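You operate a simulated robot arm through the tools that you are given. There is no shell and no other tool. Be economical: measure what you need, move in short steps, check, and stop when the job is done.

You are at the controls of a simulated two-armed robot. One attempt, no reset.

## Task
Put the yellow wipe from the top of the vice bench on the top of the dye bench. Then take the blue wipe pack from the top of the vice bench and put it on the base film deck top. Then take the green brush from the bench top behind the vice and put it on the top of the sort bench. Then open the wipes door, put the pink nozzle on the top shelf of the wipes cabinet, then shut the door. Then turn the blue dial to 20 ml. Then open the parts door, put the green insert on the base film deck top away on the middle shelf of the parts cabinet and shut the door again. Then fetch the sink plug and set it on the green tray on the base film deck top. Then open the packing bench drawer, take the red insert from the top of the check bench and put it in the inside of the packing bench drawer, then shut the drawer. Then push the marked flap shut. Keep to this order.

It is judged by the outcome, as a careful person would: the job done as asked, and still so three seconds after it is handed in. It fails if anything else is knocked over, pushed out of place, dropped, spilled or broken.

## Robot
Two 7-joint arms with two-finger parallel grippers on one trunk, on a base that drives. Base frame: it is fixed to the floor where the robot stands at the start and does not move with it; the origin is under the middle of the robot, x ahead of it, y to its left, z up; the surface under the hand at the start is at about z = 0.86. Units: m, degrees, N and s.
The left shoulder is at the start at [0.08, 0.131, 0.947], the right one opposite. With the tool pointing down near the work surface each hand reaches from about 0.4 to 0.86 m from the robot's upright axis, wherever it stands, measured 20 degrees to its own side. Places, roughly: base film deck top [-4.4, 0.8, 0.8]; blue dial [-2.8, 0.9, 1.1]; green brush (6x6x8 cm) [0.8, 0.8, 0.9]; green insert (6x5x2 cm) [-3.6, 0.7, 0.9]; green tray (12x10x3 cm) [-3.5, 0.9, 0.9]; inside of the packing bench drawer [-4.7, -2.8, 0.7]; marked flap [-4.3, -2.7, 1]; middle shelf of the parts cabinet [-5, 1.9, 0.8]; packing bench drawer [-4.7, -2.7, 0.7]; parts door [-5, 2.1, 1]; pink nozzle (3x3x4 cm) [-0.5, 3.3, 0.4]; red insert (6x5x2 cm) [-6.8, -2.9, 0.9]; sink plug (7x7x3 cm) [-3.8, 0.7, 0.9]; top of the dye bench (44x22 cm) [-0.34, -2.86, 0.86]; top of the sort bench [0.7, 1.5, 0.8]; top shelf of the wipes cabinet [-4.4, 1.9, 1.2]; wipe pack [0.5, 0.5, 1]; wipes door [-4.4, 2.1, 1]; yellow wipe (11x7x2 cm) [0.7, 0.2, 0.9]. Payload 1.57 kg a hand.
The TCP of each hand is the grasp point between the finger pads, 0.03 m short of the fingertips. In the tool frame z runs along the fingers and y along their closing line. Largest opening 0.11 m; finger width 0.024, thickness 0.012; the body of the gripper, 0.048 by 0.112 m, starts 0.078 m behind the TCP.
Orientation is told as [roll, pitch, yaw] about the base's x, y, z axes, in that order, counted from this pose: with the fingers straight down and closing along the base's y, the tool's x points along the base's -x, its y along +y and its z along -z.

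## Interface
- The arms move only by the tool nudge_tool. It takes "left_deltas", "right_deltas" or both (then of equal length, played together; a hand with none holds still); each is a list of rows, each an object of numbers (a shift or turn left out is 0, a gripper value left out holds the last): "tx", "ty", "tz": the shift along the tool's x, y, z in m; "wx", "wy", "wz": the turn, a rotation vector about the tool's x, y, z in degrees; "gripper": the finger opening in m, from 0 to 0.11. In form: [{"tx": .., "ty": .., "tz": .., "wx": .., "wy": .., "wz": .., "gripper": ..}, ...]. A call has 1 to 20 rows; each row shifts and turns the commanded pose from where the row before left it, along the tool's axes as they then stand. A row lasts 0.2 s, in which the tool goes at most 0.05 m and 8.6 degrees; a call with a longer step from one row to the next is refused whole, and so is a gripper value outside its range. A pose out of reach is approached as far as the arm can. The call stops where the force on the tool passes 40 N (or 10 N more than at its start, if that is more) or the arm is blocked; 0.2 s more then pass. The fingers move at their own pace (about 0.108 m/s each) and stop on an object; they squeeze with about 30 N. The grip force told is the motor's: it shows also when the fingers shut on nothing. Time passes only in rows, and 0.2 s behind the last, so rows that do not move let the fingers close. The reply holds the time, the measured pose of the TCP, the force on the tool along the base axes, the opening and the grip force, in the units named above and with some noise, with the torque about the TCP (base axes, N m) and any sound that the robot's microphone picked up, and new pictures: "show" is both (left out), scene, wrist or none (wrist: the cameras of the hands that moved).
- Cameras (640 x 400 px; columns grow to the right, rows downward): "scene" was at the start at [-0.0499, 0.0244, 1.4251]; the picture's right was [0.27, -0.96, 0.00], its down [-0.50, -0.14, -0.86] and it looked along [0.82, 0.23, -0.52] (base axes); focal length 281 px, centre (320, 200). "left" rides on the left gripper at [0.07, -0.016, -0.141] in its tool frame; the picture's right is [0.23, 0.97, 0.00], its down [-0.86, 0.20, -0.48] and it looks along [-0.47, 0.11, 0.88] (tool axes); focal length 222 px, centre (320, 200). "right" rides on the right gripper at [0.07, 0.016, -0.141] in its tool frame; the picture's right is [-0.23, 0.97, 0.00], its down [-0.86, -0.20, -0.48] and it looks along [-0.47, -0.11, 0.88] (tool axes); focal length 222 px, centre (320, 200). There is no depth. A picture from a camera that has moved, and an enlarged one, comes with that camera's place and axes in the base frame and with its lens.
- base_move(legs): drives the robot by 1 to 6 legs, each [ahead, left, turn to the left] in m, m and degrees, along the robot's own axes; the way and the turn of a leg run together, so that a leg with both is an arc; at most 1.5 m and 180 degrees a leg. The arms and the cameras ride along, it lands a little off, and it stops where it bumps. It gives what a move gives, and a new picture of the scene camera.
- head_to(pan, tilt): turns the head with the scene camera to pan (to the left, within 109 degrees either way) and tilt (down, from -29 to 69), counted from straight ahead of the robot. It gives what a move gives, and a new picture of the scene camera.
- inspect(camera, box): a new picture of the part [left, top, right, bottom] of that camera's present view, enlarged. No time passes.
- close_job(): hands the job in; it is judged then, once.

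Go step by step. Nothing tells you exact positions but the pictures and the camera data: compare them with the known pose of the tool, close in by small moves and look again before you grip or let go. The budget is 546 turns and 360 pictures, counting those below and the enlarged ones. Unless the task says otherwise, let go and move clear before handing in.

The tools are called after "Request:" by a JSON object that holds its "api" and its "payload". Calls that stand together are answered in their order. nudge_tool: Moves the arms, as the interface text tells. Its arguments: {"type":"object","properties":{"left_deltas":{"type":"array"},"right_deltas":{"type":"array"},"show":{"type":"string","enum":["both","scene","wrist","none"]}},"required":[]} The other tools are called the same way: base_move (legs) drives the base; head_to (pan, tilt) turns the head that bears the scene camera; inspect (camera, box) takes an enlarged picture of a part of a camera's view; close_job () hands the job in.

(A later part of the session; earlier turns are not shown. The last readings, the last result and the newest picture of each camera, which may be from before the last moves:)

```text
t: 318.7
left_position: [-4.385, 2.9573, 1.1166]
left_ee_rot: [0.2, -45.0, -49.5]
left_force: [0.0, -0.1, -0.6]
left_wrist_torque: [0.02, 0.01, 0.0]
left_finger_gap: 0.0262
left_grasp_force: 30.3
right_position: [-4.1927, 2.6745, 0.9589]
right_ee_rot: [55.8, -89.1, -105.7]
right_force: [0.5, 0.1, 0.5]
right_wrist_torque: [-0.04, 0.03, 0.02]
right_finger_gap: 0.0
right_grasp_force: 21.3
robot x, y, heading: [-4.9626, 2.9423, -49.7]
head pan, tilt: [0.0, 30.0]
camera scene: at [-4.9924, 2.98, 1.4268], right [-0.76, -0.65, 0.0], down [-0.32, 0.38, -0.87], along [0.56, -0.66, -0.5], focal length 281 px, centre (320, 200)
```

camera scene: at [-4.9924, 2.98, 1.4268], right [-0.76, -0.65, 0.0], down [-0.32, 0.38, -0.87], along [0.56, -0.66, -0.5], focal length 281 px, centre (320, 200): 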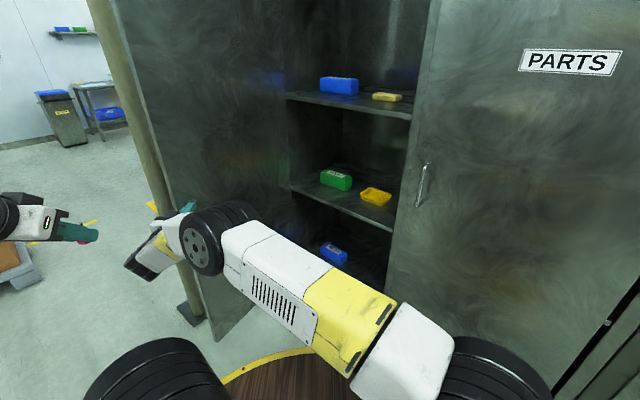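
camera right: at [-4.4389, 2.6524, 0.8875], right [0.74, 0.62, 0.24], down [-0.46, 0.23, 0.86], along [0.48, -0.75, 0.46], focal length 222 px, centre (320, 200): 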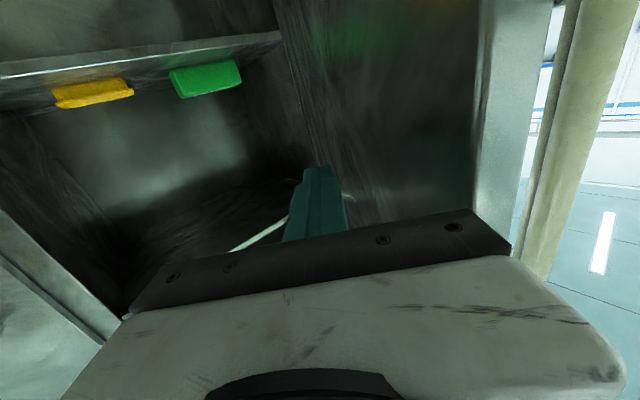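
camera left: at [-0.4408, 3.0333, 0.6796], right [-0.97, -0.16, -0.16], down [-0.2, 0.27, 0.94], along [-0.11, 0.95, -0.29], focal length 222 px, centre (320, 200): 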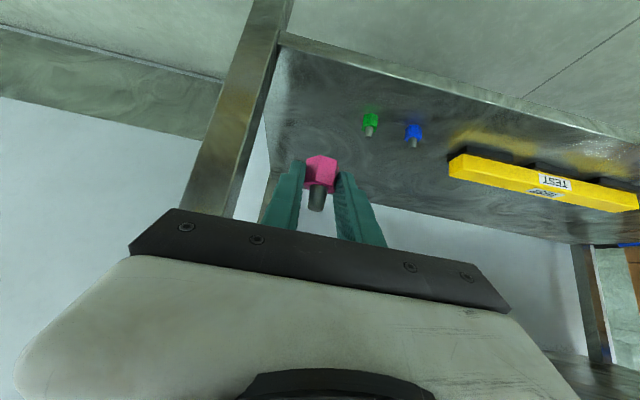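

The door is near 90° and the shelves are accessible. I'll withdraw the right hand and fold it back down at its own side.

Request:
{"api": "nudge_tool", "payload": {"right_deltas": [{"ty": -0.03, "tz": -0.005}, {"ty": -0.04, "tz": -0.02}, {"ty": -0.04, "tz": -0.02}, {"ty": -0.04, "tz": -0.025}, {"ty": -0.04, "tz": -0.025}, {"ty": -0.04, "tz": -0.025}, {"ty": -0.04, "tz": -0.025}, {"ty": -0.04, "tz": -0.02}, {"ty": -0.04, "tx": -0.02}, {"ty": -0.04, "tx": -0.02}, {"ty": -0.04, "tx": -0.02}, {}], "show": "scene"}}

```text
t: 321.3
left_position: [-4.3852, 2.9576, 1.117]
left_ee_rot: [0.3, -45.1, -49.5]
left_force: [0.2, -0.5, -0.3]
left_wrist_torque: [0.0, 0.0, -0.03]
left_finger_gap: 0.026
left_grasp_force: 30.3
right_position: [-4.6084, 2.5172, 1.0072]
right_ee_rot: [58.2, -89.2, -108.2]
right_force: [-0.3, 0.0, -0.5]
right_wrist_torque: [0.02, 0.01, 0.02]
right_finger_gap: 0.0001
right_grasp_force: 21.1
right hand out of reach, approached as far as the arm can: row 11
robot x, y, heading: [-4.9671, 2.9434, -49.6]
head pan, tilt: [0.0, 30.0]
camera scene: at [-4.9925, 2.98, 1.4268], right [-0.76, -0.65, 0.0], down [-0.32, 0.38, -0.87], along [0.56, -0.66, -0.5], focal length 281 px, centre (320, 200)
```

scene: 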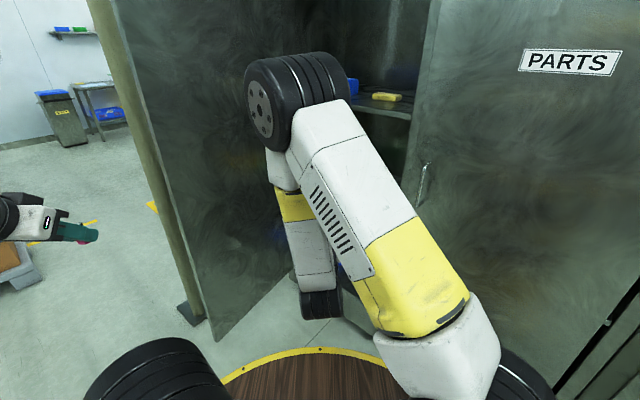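

Request:
{"api": "nudge_tool", "payload": {"right_deltas": [{"wy": 8.5, "ty": -0.03}, {"wy": 8.5, "ty": -0.03}, {"wy": 8.5, "ty": -0.03}, {"wy": 8.5, "ty": -0.03}, {"wy": 8.5, "ty": -0.03}, {"wy": 8.5, "ty": -0.03}, {"wy": 8.5, "ty": -0.03}, {"wy": 8.5, "ty": -0.03}, {"wy": 8.5, "ty": -0.03}, {"wy": 8.5, "ty": -0.03}, {"wy": 5, "ty": -0.02}, {"tz": -0.04, "tx": 0.02}, {"tz": -0.04, "tx": 0.02}, {"tz": -0.04, "tx": 0.02}, {}], "show": "scene"}}

```text
t: 324.5
left_position: [-4.3851, 2.9566, 1.1166]
left_ee_rot: [0.3, -45.1, -49.5]
left_force: [0.4, -0.1, 0.4]
left_wrist_torque: [-0.01, -0.02, 0.0]
left_finger_gap: 0.0262
left_grasp_force: 30.5
right_position: [-4.8687, 2.3432, 1.1176]
right_ee_rot: [0.7, 0.5, -50.0]
right_force: [-0.4, 0.2, -0.7]
right_wrist_torque: [-0.04, 0.02, -0.02]
right_finger_gap: 0.0002
right_grasp_force: 21.8
right hand out of reach, approached as far as the arm can: row 1, 2
robot x, y, heading: [-4.9602, 2.9429, -49.5]
head pan, tilt: [0.0, 30.0]
camera scene: at [-4.9925, 2.9799, 1.4268], right [-0.76, -0.65, 0.0], down [-0.32, 0.38, -0.87], along [0.56, -0.66, -0.5], focal length 281 px, centre (320, 200)
```

scene: 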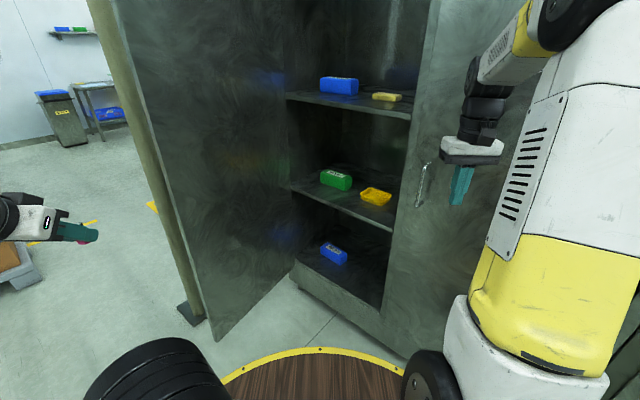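

The right arm is back in a good posture. I'll bring the left hand with the nozzle in front of the robot at shelf height before moving in.

Request:
{"api": "nudge_tool", "payload": {"left_deltas": [{"tx": -0.03, "ty": -0.0346, "tz": 0.011}, {"tx": -0.03, "ty": -0.0346, "tz": 0.011}, {"tx": -0.03, "ty": -0.0346, "tz": 0.011}, {"tx": -0.03, "ty": -0.0346, "tz": 0.011}, {"tx": -0.03, "ty": -0.0346, "tz": 0.011}, {"tx": -0.03, "ty": -0.0346, "tz": 0.011}, {"tx": -0.03, "ty": -0.0346, "tz": 0.011}, {"tx": -0.03, "ty": -0.0346, "tz": 0.011}, {"tx": -0.03, "ty": -0.0346, "tz": 0.011}, {"tx": -0.03, "ty": -0.0346, "tz": 0.011}, {}], "right_deltas": [{"tx": 0.008}, {"tx": 0.008}, {"tx": 0.008}, {"tx": 0.008}, {"tx": 0.008}, {"tx": 0.008}, {"tx": 0.008}, {"tx": 0.008}, {"tx": 0.008}, {"tx": 0.008}, {}], "show": "scene"}}

```text
t: 326.9
left_position: [-4.4587, 2.5143, 1.2518]
left_ee_rot: [0.4, -45.1, -49.4]
left_force: [0.6, -0.4, 0.8]
left_wrist_torque: [0.01, -0.03, 0.06]
left_finger_gap: 0.0264
left_grasp_force: 29.9
right_position: [-4.9166, 2.4037, 1.119]
right_ee_rot: [0.7, 0.5, -49.9]
right_force: [0.0, 0.3, -0.2]
right_wrist_torque: [0.0, -0.01, -0.01]
right_finger_gap: 0.0
right_grasp_force: 21.0
robot x, y, heading: [-4.9617, 2.9424, -49.8]
head pan, tilt: [0.0, 30.0]
camera scene: at [-4.9928, 2.9794, 1.4268], right [-0.76, -0.65, 0.0], down [-0.32, 0.38, -0.87], along [0.56, -0.66, -0.5], focal length 281 px, centre (320, 200)
```

scene: 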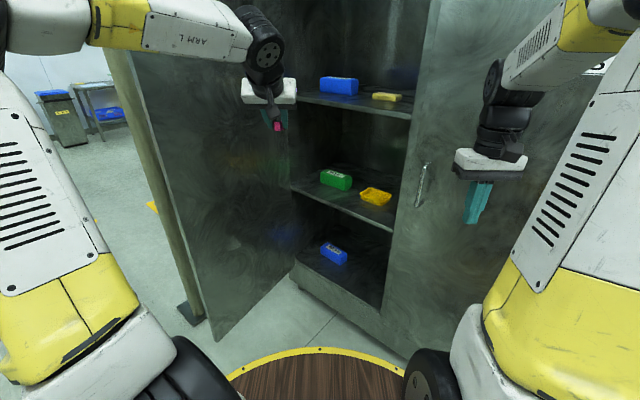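

Both arms look tidy. I'll turn to about -78° and move in front of the open cabinet.

Request:
{"api": "base_move", "payload": {"legs": [[0, 0, -28], [0, 0.36, 0], [0.14, 0, 0]]}}

Request:
{"api": "head_to", "payload": {"pan": 0, "tilt": 15}}

```text
t: 331.5
left_position: [-4.3337, 2.2739, 1.2518]
left_ee_rot: [0.3, -45.2, -76.8]
left_force: [0.0, 0.1, -0.4]
left_wrist_torque: [-0.02, -0.01, 0.02]
left_finger_gap: 0.0262
left_grasp_force: 30.3
right_position: [-4.7921, 2.3847, 1.1182]
right_ee_rot: [0.7, 0.5, -77.2]
right_force: [0.7, 0.2, 0.0]
right_wrist_torque: [-0.04, -0.02, 0.02]
right_finger_gap: 0.0
right_grasp_force: 21.1
robot x, y, heading: [-4.5879, 2.8817, -76.8]
head pan, tilt: [0.0, 30.0]
camera scene: at [-4.5945, 2.9331, 1.4268], right [-0.97, -0.23, 0.0], down [-0.11, 0.49, -0.87], along [0.2, -0.84, -0.5], focal length 281 px, centre (320, 200)
```

scene: 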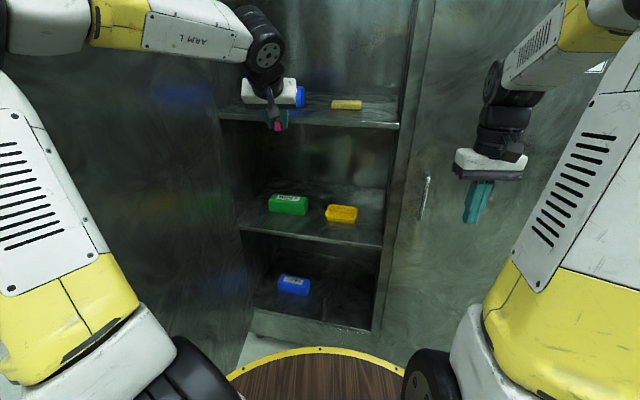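

```text
t: 332.2
left_position: [-4.3334, 2.2732, 1.2524]
left_ee_rot: [0.4, -45.0, -76.8]
left_force: [0.3, -0.9, -0.6]
left_wrist_torque: [0.0, -0.01, -0.03]
left_finger_gap: 0.0262
left_grasp_force: 30.0
right_position: [-4.7913, 2.3843, 1.1186]
right_ee_rot: [0.8, 0.4, -77.2]
right_force: [-0.7, 0.1, -0.3]
right_wrist_torque: [0.01, 0.0, 0.01]
right_finger_gap: 0.0001
right_grasp_force: 20.8
robot x, y, heading: [-4.5876, 2.8817, -76.8]
head pan, tilt: [0.0, 15.0]
camera scene: at [-4.5938, 2.9301, 1.4509], right [-0.97, -0.23, 0.0], down [-0.06, 0.25, -0.97], along [0.22, -0.94, -0.26], focal length 281 px, centre (320, 200)
```

scene: 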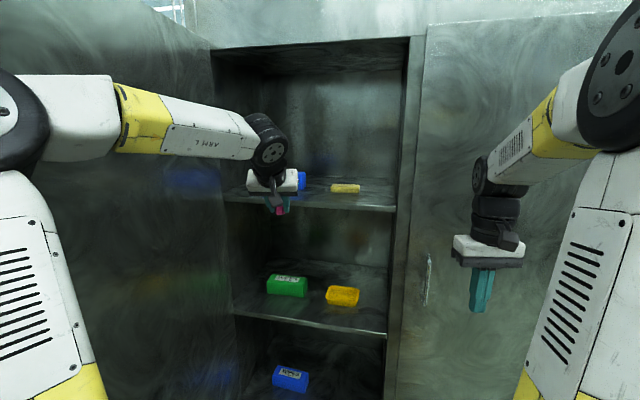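

The top shelf is at about z 1.21, with a free gap between the blue box and the yellow pack near x = -4.35. I'll raise the nozzle and bring it in over the shelf.

Request:
{"api": "nudge_tool", "payload": {"left_deltas": [{"tx": -0.03, "tz": -0.03}, {"tz": 0.0307, "tx": -0.0307, "ty": -0.0146}, {"tz": 0.0307, "tx": -0.0307, "ty": -0.0146}, {"tz": 0.0307, "tx": -0.0307, "ty": -0.0146}, {"tz": 0.0307, "tx": -0.0307, "ty": -0.0146}, {"tz": 0.0307, "tx": -0.0307, "ty": -0.0146}, {}], "show": "both"}}

```text
t: 333.8
left_position: [-4.3327, 2.2609, 1.2954]
left_ee_rot: [0.2, -45.1, -76.9]
left_force: [0.3, -0.8, -0.1]
left_wrist_torque: [0.01, 0.01, 0.01]
left_finger_gap: 0.0264
left_grasp_force: 30.4
left hand out of reach, approached as far as the arm can: row 2, 3, 4, 5, 6
right_position: [-4.7909, 2.3862, 1.1194]
right_ee_rot: [0.6, 0.5, -77.2]
right_force: [0.5, 0.2, -0.6]
right_wrist_torque: [0.03, 0.02, 0.02]
right_finger_gap: 0.0
right_grasp_force: 21.4
robot x, y, heading: [-4.5856, 2.8848, -76.7]
head pan, tilt: [0.0, 15.0]
camera scene: at [-4.5938, 2.9301, 1.451], right [-0.97, -0.23, 0.0], down [-0.06, 0.25, -0.97], along [0.22, -0.94, -0.26], focal length 281 px, centre (320, 200)
camera left: at [-4.3817, 2.4034, 1.3458], right [0.91, 0.38, -0.16], down [0.25, -0.21, 0.94], along [0.33, -0.9, -0.29], focal length 222 px, centre (320, 200)
```

scene: 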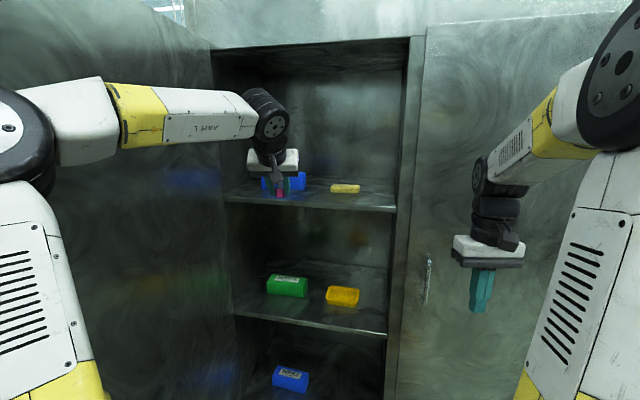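
left: 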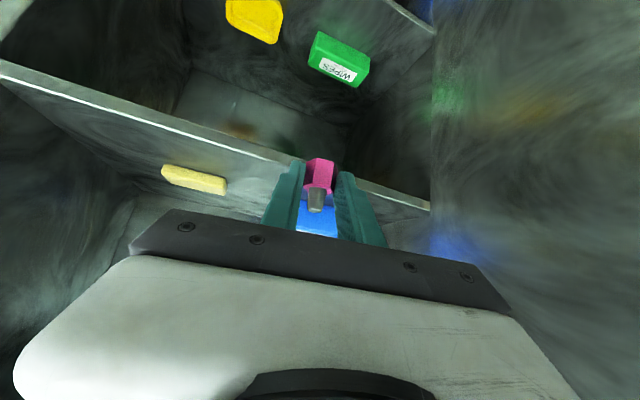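

It's at the arm's limit, so I'll use the base to go in. First I pull the right hand back from the parts door.

Request:
{"api": "nudge_tool", "payload": {"left_deltas": [{"ty": -0.024}, {"ty": -0.024}, {"ty": -0.024}, {}, {}], "right_deltas": [{"tx": 0.04}, {"tx": 0.04}, {"tx": 0.04}, {"tx": 0.04}, {}], "show": "none"}}

```text
t: 335.0
left_position: [-4.3317, 2.2622, 1.2958]
left_ee_rot: [0.4, -45.1, -76.8]
left_force: [0.9, 0.4, -0.6]
left_wrist_torque: [-0.02, 0.0, -0.01]
left_finger_gap: 0.0261
left_grasp_force: 29.8
left hand out of reach, approached as far as the arm can: row 1, 2, 3
right_position: [-4.8309, 2.5397, 1.1185]
right_ee_rot: [0.6, 0.4, -77.2]
right_force: [1.4, 0.5, 0.3]
right_wrist_torque: [0.0, 0.03, 0.02]
right_finger_gap: 0.0
right_grasp_force: 21.5
robot x, y, heading: [-4.5848, 2.8834, -76.7]
head pan, tilt: [0.0, 15.0]
```

Request:
{"api": "base_move", "payload": {"legs": [[0.2, -0.07, 0]]}}

Request:
{"api": "inspect", "payload": {"camera": "left", "box": [0, 0, 640, 400]}}

```text
t: 336.7
left_position: [-4.3545, 2.0529, 1.2955]
left_ee_rot: [0.4, -45.2, -76.6]
left_force: [-0.6, 0.3, -0.4]
left_wrist_torque: [-0.04, -0.02, 0.01]
left_finger_gap: 0.0263
left_grasp_force: 29.5
right_position: [-4.8534, 2.33, 1.1193]
right_ee_rot: [0.8, 0.5, -77.0]
right_force: [0.5, -0.2, 0.3]
right_wrist_torque: [-0.02, -0.03, 0.01]
right_finger_gap: 0.0
right_grasp_force: 21.8
robot x, y, heading: [-4.6058, 2.678, -76.7]
head pan, tilt: [0.0, 15.0]
camera scene: at [-4.6173, 2.7214, 1.451], right [-0.97, -0.23, 0.0], down [-0.06, 0.25, -0.97], along [0.22, -0.94, -0.26], focal length 281 px, centre (320, 200)
```

scene: 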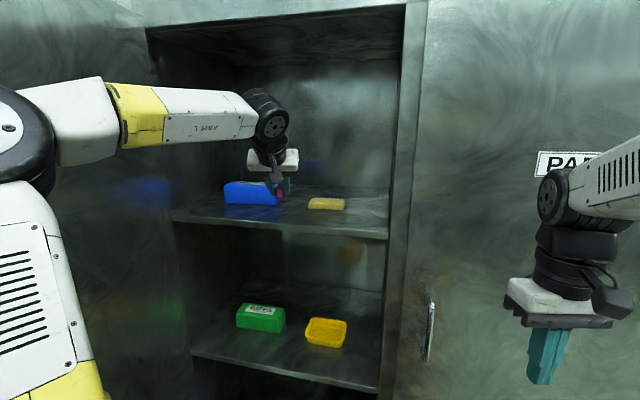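

```text
1.00 times, centred on (320, 200) of left (not enlarged: the box is as wide or as high as the picture)
camera zoom: at [-4.4041, 2.1951, 1.3459], right [0.91, 0.38, -0.16], down [0.25, -0.21, 0.94], along [0.33, -0.9, -0.29], focal length 222 px, centre (320, 200)
```

zoom: 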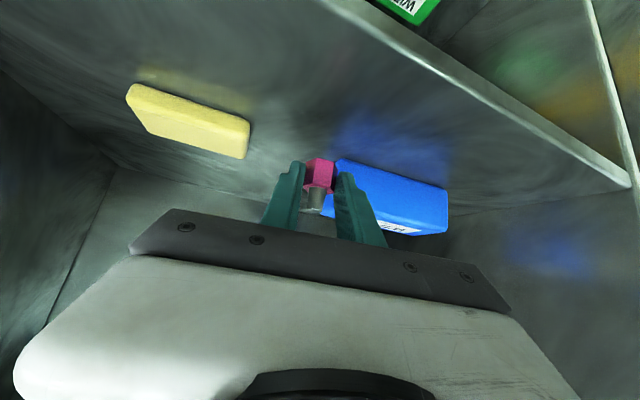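

The nozzle is over free shelf. I'll lower it straight down until contact.

Request:
{"api": "nudge_tool", "payload": {"left_deltas": [{"tx": 0.014, "tz": 0.014}, {"tx": 0.011, "tz": 0.011}, {"tx": 0.003, "tz": 0.003}, {"tx": 0.003, "tz": 0.003}, {"tx": 0.003, "tz": 0.003}, {}], "show": "none"}}

```text
t: 338.1
left_position: [-4.3548, 2.0543, 1.2511]
left_ee_rot: [0.3, -45.5, -76.5]
left_force: [4.3, -1.4, 24.7]
left_wrist_torque: [-0.48, -0.24, 0.05]
left_finger_gap: 0.026
left_grasp_force: 29.5
right_position: [-4.8532, 2.3296, 1.1204]
right_ee_rot: [0.7, 0.5, -77.1]
right_force: [0.9, -1.3, -0.2]
right_wrist_torque: [0.02, 0.03, 0.04]
right_finger_gap: 0.0
right_grasp_force: 21.6
robot x, y, heading: [-4.6109, 2.679, -76.6]
head pan, tilt: [0.0, 15.0]
```

There's contact at z 1.251. I'll release and retreat along the finger axis.

Request:
{"api": "nudge_tool", "payload": {"left_deltas": [{"gripper": 0.05}, {"gripper": 0.05}, {"tz": -0.02}, {"tz": -0.03}, {"tz": -0.03}, {}], "show": "wrist"}}

```text
t: 339.5
left_position: [-4.3656, 2.1092, 1.3019]
left_ee_rot: [0.3, -45.1, -76.7]
left_force: [-0.1, 0.9, 0.4]
left_wrist_torque: [0.03, 0.0, 0.02]
left_finger_gap: 0.05
left_grasp_force: 0.0
right_position: [-4.8537, 2.3294, 1.119]
right_ee_rot: [0.7, 0.5, -77.0]
right_force: [-0.4, -0.2, -0.6]
right_wrist_torque: [0.02, -0.01, 0.0]
right_finger_gap: 0.0
right_grasp_force: 21.2
robot x, y, heading: [-4.6097, 2.6759, -76.8]
head pan, tilt: [0.0, 15.0]
camera left: at [-4.4161, 2.2514, 1.3531], right [0.91, 0.38, -0.16], down [0.25, -0.21, 0.94], along [0.33, -0.9, -0.29], focal length 222 px, centre (320, 200)
```

left: 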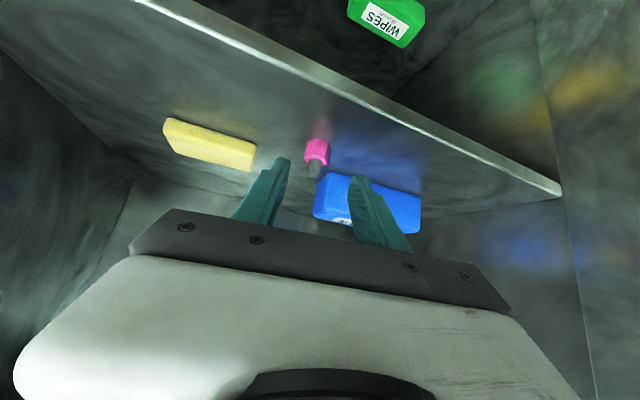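

The nozzle stands on the top shelf. Now I back out and go around to the front of the open door so I can swing it shut with the left hand.

Request:
{"api": "base_move", "payload": {"legs": [[-0.5, 0, 0], [-0.25, 0, -13.2]]}}

Request:
{"api": "nudge_tool", "payload": {"left_deltas": [{"gripper": 0.0}, {"tx": 0.03, "tz": 0.03}, {"tx": 0.03, "tz": 0.03}, {}], "show": "scene"}}

```text
t: 343.8
left_position: [-4.6467, 2.7918, 1.3031]
left_ee_rot: [0.4, -45.1, -90.1]
left_force: [0.1, 0.6, 0.1]
left_wrist_torque: [0.03, -0.02, 0.02]
left_finger_gap: 0.0501
left_grasp_force: 0.1
right_position: [-5.0712, 3.1185, 1.1194]
right_ee_rot: [0.7, 0.4, -90.4]
right_force: [0.6, -0.2, 0.4]
right_wrist_torque: [0.01, -0.01, -0.02]
right_finger_gap: 0.0
right_grasp_force: 21.7
robot x, y, heading: [-4.7533, 3.4013, -90.2]
head pan, tilt: [0.0, 15.0]
camera scene: at [-4.7502, 3.4462, 1.451], right [-1.0, 0.0, 0.0], down [0.0, 0.26, -0.97], along [0.0, -0.97, -0.26], focal length 281 px, centre (320, 200)
```

scene: 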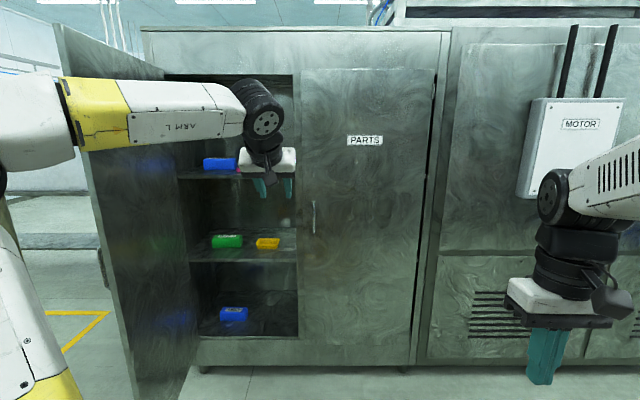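

```text
t: 344.8
left_position: [-4.6475, 2.7917, 1.2166]
left_ee_rot: [0.3, -45.1, -90.1]
left_force: [0.7, -0.6, 0.5]
left_wrist_torque: [0.02, 0.02, 0.0]
left_finger_gap: 0.0
left_grasp_force: 21.2
right_position: [-5.0716, 3.1188, 1.1203]
right_ee_rot: [0.7, 0.5, -90.5]
right_force: [-0.4, -0.2, 0.7]
right_wrist_torque: [-0.03, -0.02, -0.03]
right_finger_gap: 0.0
right_grasp_force: 21.7
robot x, y, heading: [-4.7547, 3.3981, -89.8]
head pan, tilt: [0.0, 15.0]
camera scene: at [-4.7502, 3.4463, 1.451], right [-1.0, 0.0, 0.0], down [0.0, 0.26, -0.97], along [0.0, -0.97, -0.26], focal length 281 px, centre (320, 200)
```

scene: 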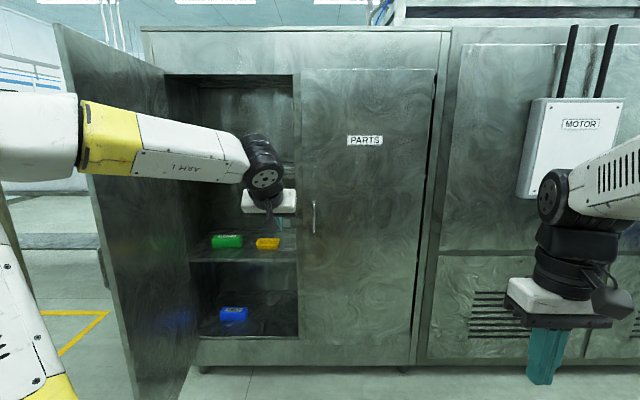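

The door edge is near [-4.12, 2.69]. I'll shift east and move the left hand around to the outer side.

Request:
{"api": "base_move", "payload": {"legs": [[0.0, 0.5, 0]]}}

Request:
{"api": "nudge_tool", "payload": {"left_deltas": [{"ty": 0.04}, {"ty": 0.04}, {"ty": 0.04}, {"ty": 0.04}, {"ty": 0.03}, {}], "show": "both"}}

```text
t: 347.7
left_position: [-4.1462, 2.7942, 1.2174]
left_ee_rot: [0.3, -45.2, -89.4]
left_force: [0.4, -0.4, -0.1]
left_wrist_torque: [0.0, 0.02, -0.04]
left_finger_gap: 0.0
left_grasp_force: 21.1
right_position: [-4.5748, 3.1178, 1.1206]
right_ee_rot: [0.8, 0.5, -89.9]
right_force: [0.2, 0.1, 0.2]
right_wrist_torque: [0.01, -0.02, 0.01]
right_finger_gap: 0.0
right_grasp_force: 21.0
robot x, y, heading: [-4.2553, 3.3983, -89.6]
head pan, tilt: [0.0, 15.0]
camera scene: at [-4.2568, 3.4476, 1.451], right [-1.0, -0.01, 0.0], down [0.0, 0.26, -0.97], along [0.01, -0.97, -0.26], focal length 281 px, centre (320, 200)
```

scene: 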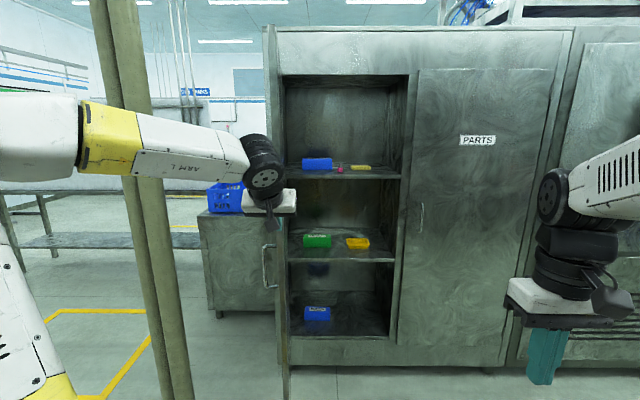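

```text
t: 349.1
left_position: [-3.9577, 2.798, 1.2172]
left_ee_rot: [0.3, -45.0, -89.5]
left_force: [-0.4, -0.2, 0.5]
left_wrist_torque: [0.0, 0.01, 0.0]
left_finger_gap: 0.0
left_grasp_force: 21.3
right_position: [-4.5742, 3.1187, 1.1203]
right_ee_rot: [0.6, 0.5, -89.8]
right_force: [-0.1, -0.3, 0.1]
right_wrist_torque: [-0.01, 0.02, -0.03]
right_finger_gap: 0.0001
right_grasp_force: 21.6
robot x, y, heading: [-4.2593, 3.3971, -89.5]
head pan, tilt: [0.0, 15.0]
camera scene: at [-4.2567, 3.4476, 1.451], right [-1.0, -0.01, 0.0], down [0.0, 0.26, -0.97], along [0.01, -0.97, -0.26], focal length 281 px, centre (320, 200)
camera left: at [-3.9751, 2.947, 1.2676], right [0.97, 0.17, -0.16], down [0.2, -0.26, 0.94], along [0.12, -0.95, -0.29], focal length 222 px, centre (320, 200)
```

scene: 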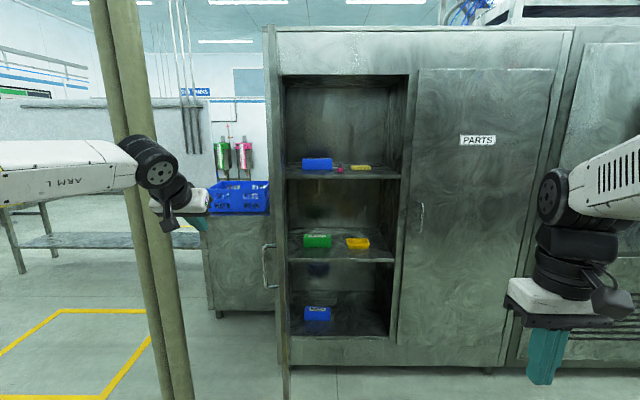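
left: 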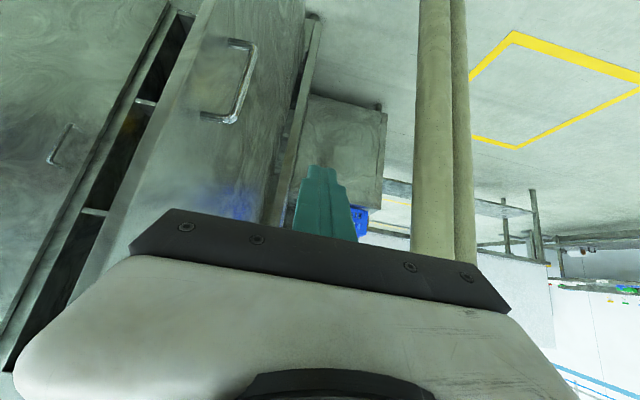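

I'm on the outer side of the door. I'll reach in past its edge and sweep west.

Request:
{"api": "nudge_tool", "payload": {"left_deltas": [{"tz": 0.033, "tx": -0.033}, {"tz": 0.033, "tx": -0.033}, {"tz": 0.033, "tx": -0.033}, {"tz": 0.033, "tx": -0.033}, {"ty": -0.02}, {"ty": -0.02}, {"ty": -0.015}, {"ty": -0.015}, {"ty": -0.015}, {"ty": -0.015}, {"ty": -0.015}, {"ty": -0.015}, {"ty": -0.015}, {"ty": -0.015}, {"ty": -0.015}, {}], "show": "both"}}

```text
t: 352.5
left_position: [-3.9828, 2.6188, 1.229]
left_ee_rot: [0.3, -45.2, -89.2]
left_force: [0.2, -0.1, -0.2]
left_wrist_torque: [-0.04, 0.0, 0.0]
left_finger_gap: 0.0
left_grasp_force: 21.2
left hand out of reach, approached as far as the arm can: row 5, 6, 7, 8, 9, 10, 11, 12, 13, 14, 15
right_position: [-4.5745, 3.1164, 1.1205]
right_ee_rot: [0.7, 0.6, -89.8]
right_force: [0.6, 0.1, 0.6]
right_wrist_torque: [0.0, 0.0, 0.0]
right_finger_gap: 0.0001
right_grasp_force: 21.6
robot x, y, heading: [-4.26, 3.4012, -89.7]
head pan, tilt: [0.0, 15.0]
camera scene: at [-4.2567, 3.4475, 1.451], right [-1.0, -0.01, 0.0], down [0.0, 0.26, -0.97], along [0.01, -0.97, -0.26], focal length 281 px, centre (320, 200)
camera left: at [-4.0007, 2.7682, 1.2787], right [0.97, 0.17, -0.16], down [0.2, -0.26, 0.94], along [0.12, -0.95, -0.29], focal length 222 px, centre (320, 200)
```

scene: 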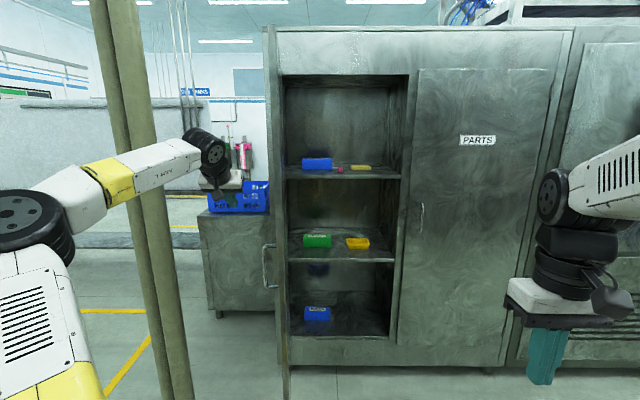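
left: 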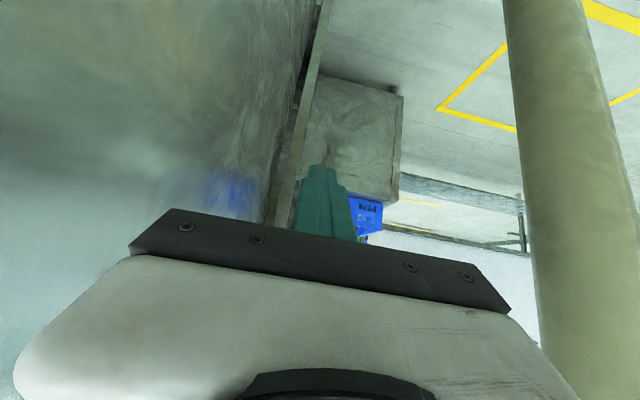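

At the reach limit, so I'll strafe the base west to push the door.

Request:
{"api": "base_move", "payload": {"legs": [[0.0, -0.3, 0]]}}

```text
t: 354.6
left_position: [-4.2841, 2.617, 1.2276]
left_ee_rot: [0.2, -45.1, -89.0]
left_force: [-0.2, 0.1, -0.1]
left_wrist_torque: [0.01, 0.02, 0.02]
left_finger_gap: 0.0
left_grasp_force: 21.0
right_position: [-4.8761, 3.1132, 1.1204]
right_ee_rot: [0.7, 0.6, -89.6]
right_force: [-0.2, -0.8, 0.1]
right_wrist_torque: [-0.04, -0.01, 0.01]
right_finger_gap: 0.0
right_grasp_force: 22.0
robot x, y, heading: [-4.5643, 3.3969, -89.5]
head pan, tilt: [0.0, 15.0]
camera scene: at [-4.56, 3.4444, 1.451], right [-1.0, -0.01, 0.0], down [0.0, 0.26, -0.97], along [0.01, -0.97, -0.26], focal length 281 px, centre (320, 200)
```

scene: 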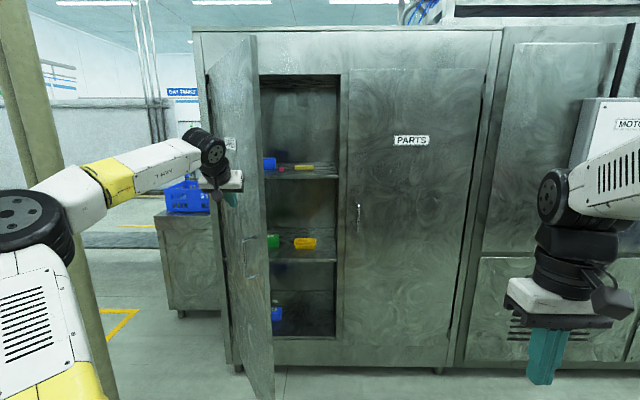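

The door is about half closed. I'll keep pushing forward and to the right.

Request:
{"api": "base_move", "payload": {"legs": [[0.25, -0.17, 0]]}}

```text
t: 356.6
left_position: [-4.4532, 2.3693, 1.2288]
left_ee_rot: [0.2, -45.2, -89.5]
left_force: [0.5, 0.1, 0.7]
left_wrist_torque: [0.0, -0.02, -0.02]
left_finger_gap: 0.0
left_grasp_force: 20.9
right_position: [-5.0416, 2.8698, 1.1201]
right_ee_rot: [0.7, 0.4, -90.0]
right_force: [0.5, -0.9, 0.1]
right_wrist_torque: [-0.01, 0.0, 0.04]
right_finger_gap: 0.0
right_grasp_force: 21.3
robot x, y, heading: [-4.729, 3.1545, -89.8]
head pan, tilt: [0.0, 15.0]
camera scene: at [-4.7247, 3.1996, 1.451], right [-1.0, -0.01, 0.0], down [0.0, 0.26, -0.97], along [0.01, -0.97, -0.26], focal length 281 px, centre (320, 200)
```

scene: 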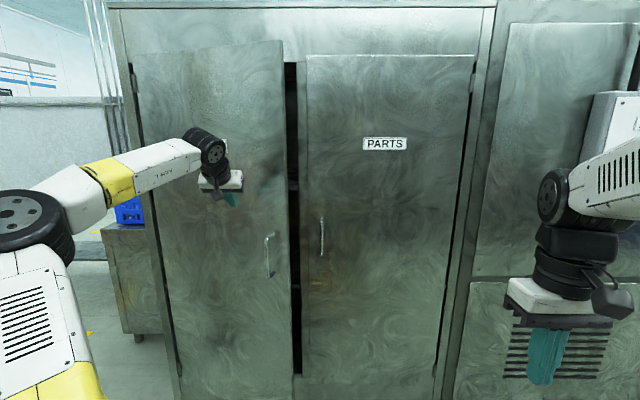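

Request:
{"api": "base_move", "payload": {"legs": [[0.15, 0, 0]]}}

```text
t: 358.0
left_position: [-4.4499, 2.2157, 1.2276]
left_ee_rot: [0.2, -45.2, -89.4]
left_force: [0.1, -0.4, -0.3]
left_wrist_torque: [0.02, 0.03, -0.01]
left_finger_gap: 0.0
left_grasp_force: 21.4
right_position: [-5.0419, 2.7162, 1.1203]
right_ee_rot: [0.8, 0.5, -89.9]
right_force: [-0.1, -0.7, -0.7]
right_wrist_torque: [-0.05, 0.0, -0.02]
right_finger_gap: 0.0
right_grasp_force: 21.1
robot x, y, heading: [-4.7259, 2.9982, -89.5]
head pan, tilt: [0.0, 15.0]
camera scene: at [-4.7238, 3.0456, 1.451], right [-1.0, -0.01, 0.0], down [0.0, 0.26, -0.97], along [0.01, -0.97, -0.26], focal length 281 px, centre (320, 200)
```

scene: 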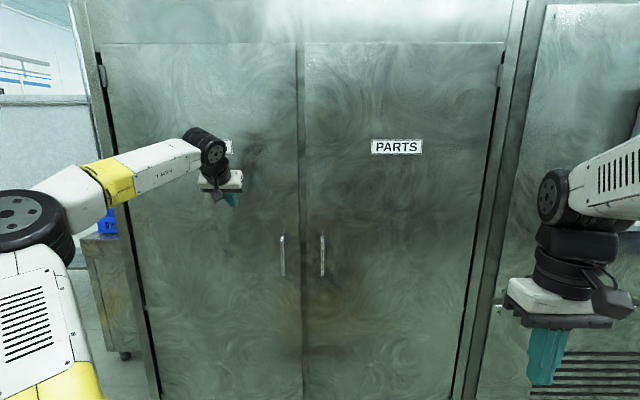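

It's nearly shut. One more small push should seat it.

Request:
{"api": "base_move", "payload": {"legs": [[0.06, 0, 0]]}}

Request:
{"api": "inspect", "payload": {"camera": "scene", "box": [180, 0, 420, 200]}}

```text
t: 359.0
left_position: [-4.4499, 2.1711, 1.2281]
left_ee_rot: [0.2, -44.5, -89.2]
left_force: [0.1, 7.1, 2.5]
left_wrist_torque: [0.07, 0.03, -0.02]
left_finger_gap: 0.0003
left_grasp_force: 21.4
right_position: [-5.0413, 2.6658, 1.1204]
right_ee_rot: [0.7, 0.4, -89.7]
right_force: [-0.9, -0.5, 0.4]
right_wrist_torque: [0.0, 0.0, 0.0]
right_finger_gap: 0.0003
right_grasp_force: 20.9
robot x, y, heading: [-4.7264, 2.9499, -89.4]
head pan, tilt: [0.0, 15.0]
stopped in leg 1: the force on the tool passed its limit at 78 N (the readings are from after the stop); the commanded pose is now the measured one
camera scene: at [-4.7235, 2.9964, 1.451], right [-1.0, -0.01, 0.0], down [0.0, 0.26, -0.97], along [0.01, -0.97, -0.26], focal length 281 px, centre (320, 200)
```

scene: 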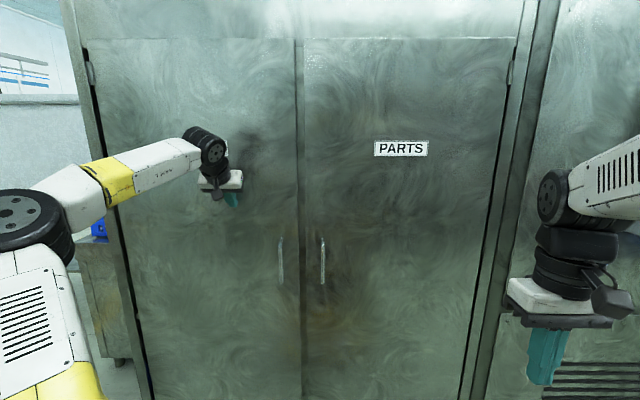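

```text
2.00 times, centred on (300, 100) of scene
camera zoom: at [-4.7235, 2.9964, 1.451], right [-1.0, -0.01, 0.0], down [0.0, 0.26, -0.97], along [0.01, -0.97, -0.26], focal length 563 px, centre (360, 400)
```

zoom: 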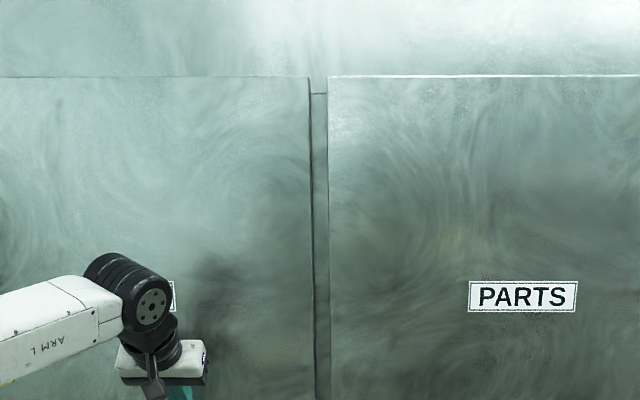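

The wipes door is shut. I'll back away and fold the left arm to neutral.

Request:
{"api": "base_move", "payload": {"legs": [[-0.5, 0, 0]]}}

Request:
{"api": "nudge_tool", "payload": {"left_deltas": [{"tz": -0.033, "tx": 0.033}, {"tz": -0.033, "tx": 0.033}, {"tz": -0.033, "tx": 0.033}, {"wy": 7.5, "tz": -0.02, "tx": 0.02}, {"wy": 7.5, "tz": -0.02, "tx": 0.02}, {"wy": 7.5}, {"wy": 7.5}, {"wy": 7.5}, {"wy": 7.5}, {"tx": 0.04}, {"tx": 0.03}, {}], "show": "scene"}}

```text
t: 361.9
left_position: [-4.4493, 2.6731, 1.2291]
left_ee_rot: [0.2, -44.5, -88.6]
left_force: [0.7, 0.7, -0.6]
left_wrist_torque: [0.01, 0.0, 0.02]
left_finger_gap: 0.0
left_grasp_force: 21.4
right_position: [-5.0445, 3.1623, 1.1203]
right_ee_rot: [0.7, 0.6, -89.2]
right_force: [0.0, -0.3, -0.3]
right_wrist_torque: [0.02, 0.03, 0.03]
right_finger_gap: 0.0
right_grasp_force: 21.2
robot x, y, heading: [-4.7312, 3.4515, -88.9]
head pan, tilt: [0.0, 15.0]
camera scene: at [-4.7307, 3.4964, 1.451], right [-1.0, -0.02, 0.0], down [-0.01, 0.26, -0.97], along [0.02, -0.97, -0.26], focal length 281 px, centre (320, 200)
```

scene: 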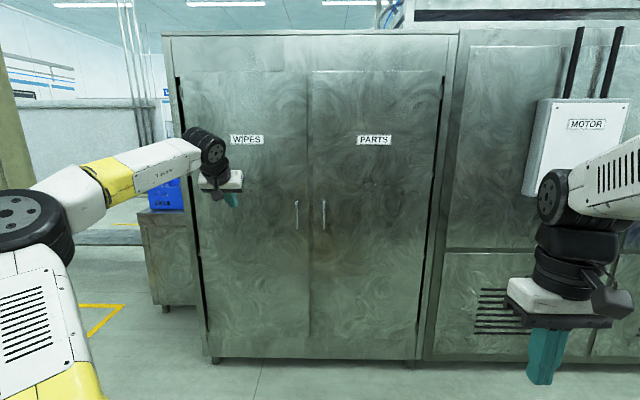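

```text
t: 364.5
left_position: [-4.4534, 2.943, 1.2362]
left_ee_rot: [0.1, 0.6, -88.5]
left_force: [-0.2, -0.4, 0.1]
left_wrist_torque: [0.02, 0.0, -0.01]
left_finger_gap: 0.0002
left_grasp_force: 21.2
left hand out of reach, approached as far as the arm can: row 9
right_position: [-5.044, 3.1626, 1.1199]
right_ee_rot: [0.6, 0.5, -89.2]
right_force: [-0.3, -0.8, 0.3]
right_wrist_torque: [-0.01, -0.01, -0.05]
right_finger_gap: 0.0003
right_grasp_force: 21.8
robot x, y, heading: [-4.7358, 3.4479, -88.7]
head pan, tilt: [0.0, 15.0]
camera scene: at [-4.7307, 3.4964, 1.451], right [-1.0, -0.02, 0.0], down [-0.01, 0.26, -0.97], along [0.02, -0.97, -0.26], focal length 281 px, centre (320, 200)
```

scene: 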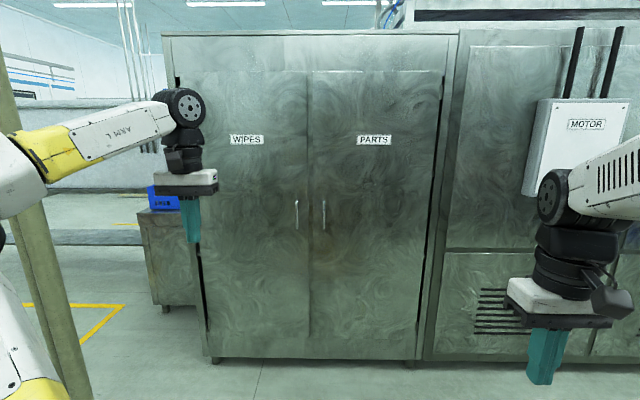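

The wipes cabinet is closed. Next is the blue dial, on the far side of the dosing bench, so I'll drive back around between the post and the pallet.

Request:
{"api": "base_move", "payload": {"legs": [[0, 0, 88.7], [1.3, 0, 0], [0, 0, -60]]}}

Request:
{"api": "base_move", "payload": {"legs": [[1.0, 0, 0], [0, 0, 60]]}}

```text
t: 368.0
left_position: [-4.1733, 3.5836, 1.2394]
left_ee_rot: [0.2, 0.2, -13.7]
left_force: [0.1, 0.2, 0.6]
left_wrist_torque: [-0.03, 0.0, -0.01]
left_finger_gap: 0.0
left_grasp_force: 20.8
right_position: [-4.5281, 3.0733, 1.1187]
right_ee_rot: [0.9, 0.7, -13.1]
right_force: [0.4, 0.4, -0.6]
right_wrist_torque: [-0.03, 0.0, 0.01]
right_finger_gap: 0.0
right_grasp_force: 21.4
robot x, y, heading: [-4.734, 3.447, -12.8]
head pan, tilt: [0.0, 15.0]
stopped in leg 1: the robot was blocked; the commanded pose is now the measured one
camera scene: at [-4.7744, 3.4552, 1.451], right [-0.22, -0.98, 0.0], down [-0.25, 0.06, -0.97], along [0.94, -0.21, -0.26], focal length 281 px, centre (320, 200)
```

scene: 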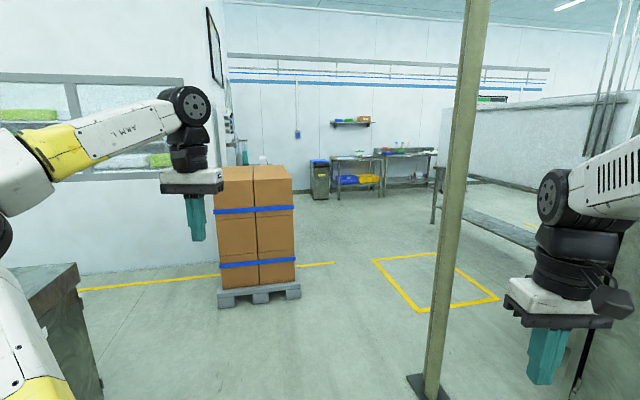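

```text
t: 375.9
left_position: [-3.5494, 3.7575, 1.2378]
left_ee_rot: [0.1, 0.2, 44.0]
left_force: [0.4, -0.7, 0.8]
left_wrist_torque: [0.03, -0.01, 0.04]
left_finger_gap: 0.0
left_grasp_force: 21.5
right_position: [-3.3093, 3.1822, 1.1203]
right_ee_rot: [0.7, 0.6, 44.4]
right_force: [0.7, 0.0, -0.5]
right_wrist_torque: [0.01, 0.0, 0.04]
right_finger_gap: 0.0
right_grasp_force: 21.2
robot x, y, heading: [-3.7331, 3.2123, 44.7]
head pan, tilt: [0.0, 15.0]
camera scene: at [-3.7624, 3.1774, 1.451], right [0.7, -0.71, 0.0], down [-0.18, -0.18, -0.97], along [0.69, 0.68, -0.26], focal length 281 px, centre (320, 200)
```

scene: 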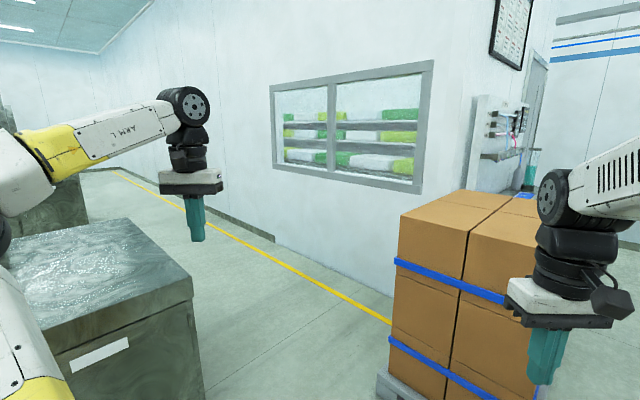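

The first turn was blocked, probably by the bench on the north side, and I'm now at (-3.73, 3.21). I'll go to a safer spot between the obstacles, then run southeast.

Request:
{"api": "base_move", "payload": {"legs": [[0.36, -0.05, 0]]}}

Request:
{"api": "base_move", "payload": {"legs": [[0, 0, -105]]}}

```text
t: 377.2
left_position: [-3.4605, 3.8023, 1.2437]
left_ee_rot: [0.5, 0.9, 42.7]
left_force: [2.1, -25.7, 2.8]
left_wrist_torque: [3.39, 0.41, 0.26]
left_finger_gap: 0.0
left_grasp_force: 21.3
right_position: [-3.2236, 3.2452, 1.1191]
right_ee_rot: [0.7, 0.5, 44.4]
right_force: [1.0, 0.8, -0.9]
right_wrist_torque: [0.0, 0.01, 0.02]
right_finger_gap: 0.0
right_grasp_force: 21.4
robot x, y, heading: [-3.6467, 3.2751, 44.9]
head pan, tilt: [0.0, 15.0]
stopped in leg 1: the force on the tool passed its limit at 220 N (the readings are from after the stop); the commanded pose is now the measured one
camera scene: at [-3.6754, 3.2388, 1.451], right [0.7, -0.71, 0.0], down [-0.18, -0.18, -0.97], along [0.69, 0.68, -0.26], focal length 281 px, centre (320, 200)
```

scene: 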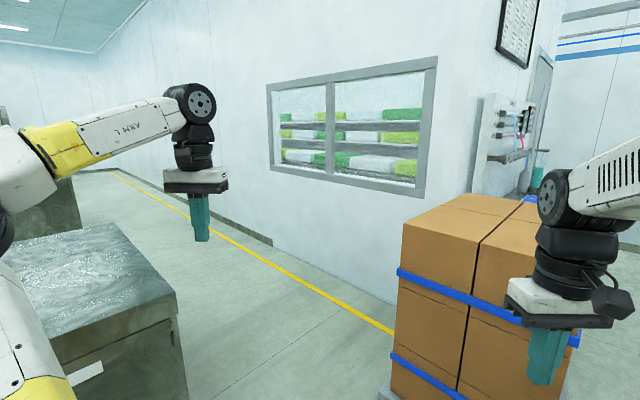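

```text
t: 378.0
left_position: [-3.4565, 3.8025, 1.2424]
left_ee_rot: [0.5, 1.1, 42.2]
left_force: [-1.9, -5.5, 0.9]
left_wrist_torque: [0.72, -0.22, 0.21]
left_finger_gap: 0.0
left_grasp_force: 20.7
right_position: [-3.2232, 3.2402, 1.12]
right_ee_rot: [0.5, 0.5, 43.7]
right_force: [-0.1, -0.5, -0.2]
right_wrist_torque: [0.01, -0.01, 0.0]
right_finger_gap: 0.0
right_grasp_force: 21.6
robot x, y, heading: [-3.6483, 3.2714, 44.2]
head pan, tilt: [0.0, 15.0]
stopped in leg 1: the force on the tool passed its limit at 42 N (the readings are from after the stop); the commanded pose is now the measured one
camera scene: at [-3.6766, 3.2406, 1.451], right [0.7, -0.72, 0.0], down [-0.19, -0.18, -0.97], along [0.69, 0.67, -0.26], focal length 281 px, centre (320, 200)
```

scene: 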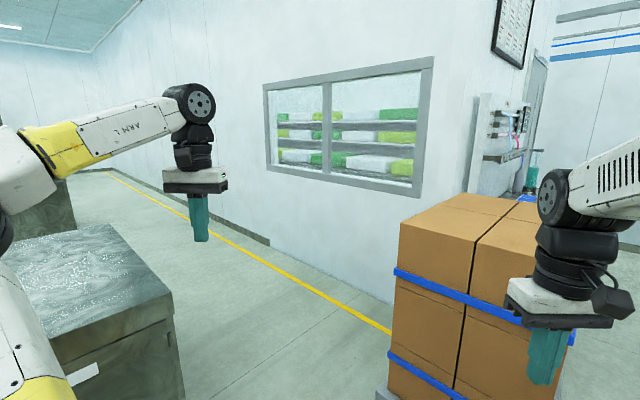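

The left hand reports contact with something I can't see in the scene view. I'll check its wrist camera and look that way.

Request:
{"api": "inspect", "payload": {"camera": "left", "box": [0, 0, 640, 400]}}

Request:
{"api": "head_to", "payload": {"pan": 40, "tilt": 10}}

```text
1.00 times, centred on (320, 200) of left (not enlarged: the box is as wide or as high as the picture)
camera zoom: at [-3.4935, 3.744, 1.3856], right [-0.82, 0.57, 0.01], down [0.51, 0.72, 0.46], along [0.25, 0.39, -0.89], focal length 222 px, centre (320, 200)
```

zoom: 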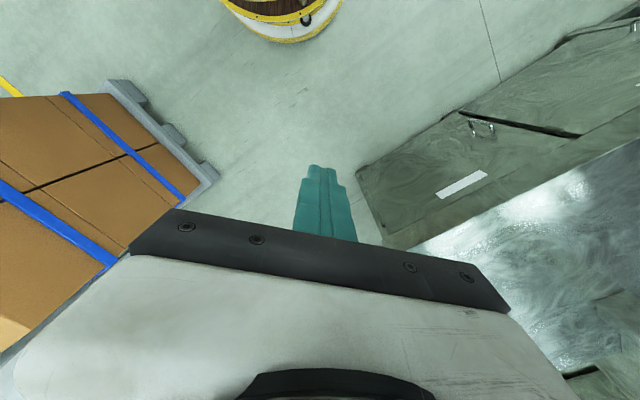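

```text
t: 379.1
left_position: [-3.4567, 3.8017, 1.2437]
left_ee_rot: [0.7, 1.1, 42.3]
left_force: [-0.5, -8.8, 0.8]
left_wrist_torque: [1.21, -0.05, 0.22]
left_finger_gap: 0.0
left_grasp_force: 21.7
right_position: [-3.2225, 3.2408, 1.1193]
right_ee_rot: [0.7, 0.4, 43.8]
right_force: [-0.3, 0.2, -0.2]
right_wrist_torque: [0.03, 0.01, 0.02]
right_finger_gap: 0.0001
right_grasp_force: 21.7
robot x, y, heading: [-3.6437, 3.269, 44.4]
head pan, tilt: [40.0, 10.0]
camera scene: at [-3.7339, 3.2679, 1.4591], right [0.99, -0.1, 0.0], down [-0.02, -0.17, -0.98], along [0.1, 0.98, -0.17], focal length 281 px, centre (320, 200)
```

scene: 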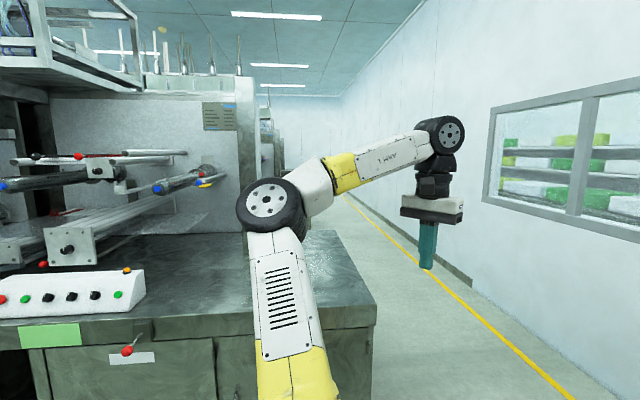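

Request:
{"api": "nudge_tool", "payload": {"left_deltas": [{"tx": 0.03}, {"tx": 0.03}, {"tx": 0.03}, {}], "show": "scene"}}

```text
t: 380.1
left_position: [-3.521, 3.7407, 1.2446]
left_ee_rot: [0.5, 1.2, 42.2]
left_force: [0.0, -0.3, 0.0]
left_wrist_torque: [-0.02, -0.01, 0.01]
left_finger_gap: 0.0
left_grasp_force: 20.8
right_position: [-3.2228, 3.2396, 1.1192]
right_ee_rot: [0.7, 0.6, 43.8]
right_force: [0.3, -0.4, -0.7]
right_wrist_torque: [-0.04, 0.03, 0.02]
right_finger_gap: 0.0001
right_grasp_force: 20.6
robot x, y, heading: [-3.648, 3.2763, 44.0]
head pan, tilt: [40.0, 10.0]
camera scene: at [-3.7339, 3.2685, 1.4591], right [0.99, -0.1, 0.0], down [-0.02, -0.17, -0.98], along [0.1, 0.98, -0.17], focal length 281 px, centre (320, 200)
```

scene: 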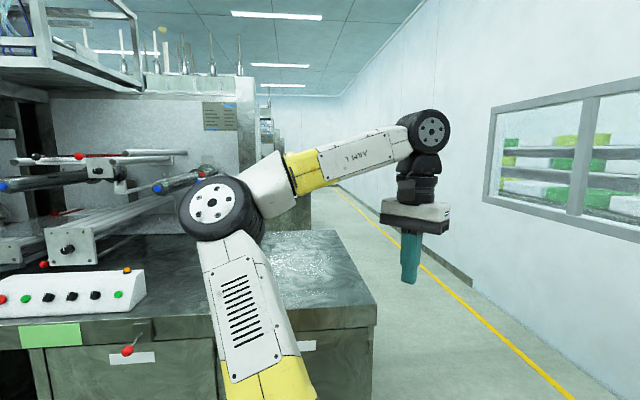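

The contact is gone now. There seems to be some barrier near y≈3.85, so I'll stay well south of it, turn in place, and thread between post and pallet.

Request:
{"api": "base_move", "payload": {"legs": [[0, 0, -44], [0.3, 0, 0], [0, 0, -60]]}}

```text
t: 386.8
left_position: [-2.9131, 3.0467, 1.2449]
left_ee_rot: [0.5, 1.0, -60.7]
left_force: [0.6, 0.2, 0.7]
left_wrist_torque: [-0.01, -0.01, -0.02]
left_finger_gap: 0.0001
left_grasp_force: 21.8
right_position: [-3.4689, 2.8679, 1.119]
right_ee_rot: [0.7, 0.5, -59.1]
right_force: [0.3, 0.4, -0.1]
right_wrist_torque: [-0.02, 0.0, 0.03]
right_finger_gap: 0.0
right_grasp_force: 20.9
robot x, y, heading: [-3.3427, 3.2752, -58.8]
head pan, tilt: [40.0, 10.0]
camera scene: at [-3.3239, 3.363, 1.4591], right [-0.32, -0.95, 0.0], down [-0.16, 0.06, -0.98], along [0.93, -0.32, -0.17], focal length 281 px, centre (320, 200)
```

scene: 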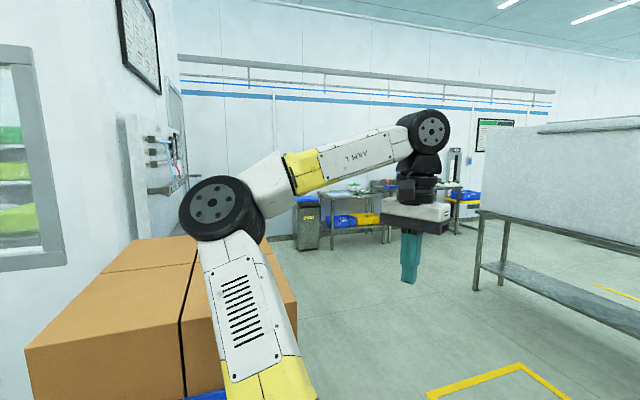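

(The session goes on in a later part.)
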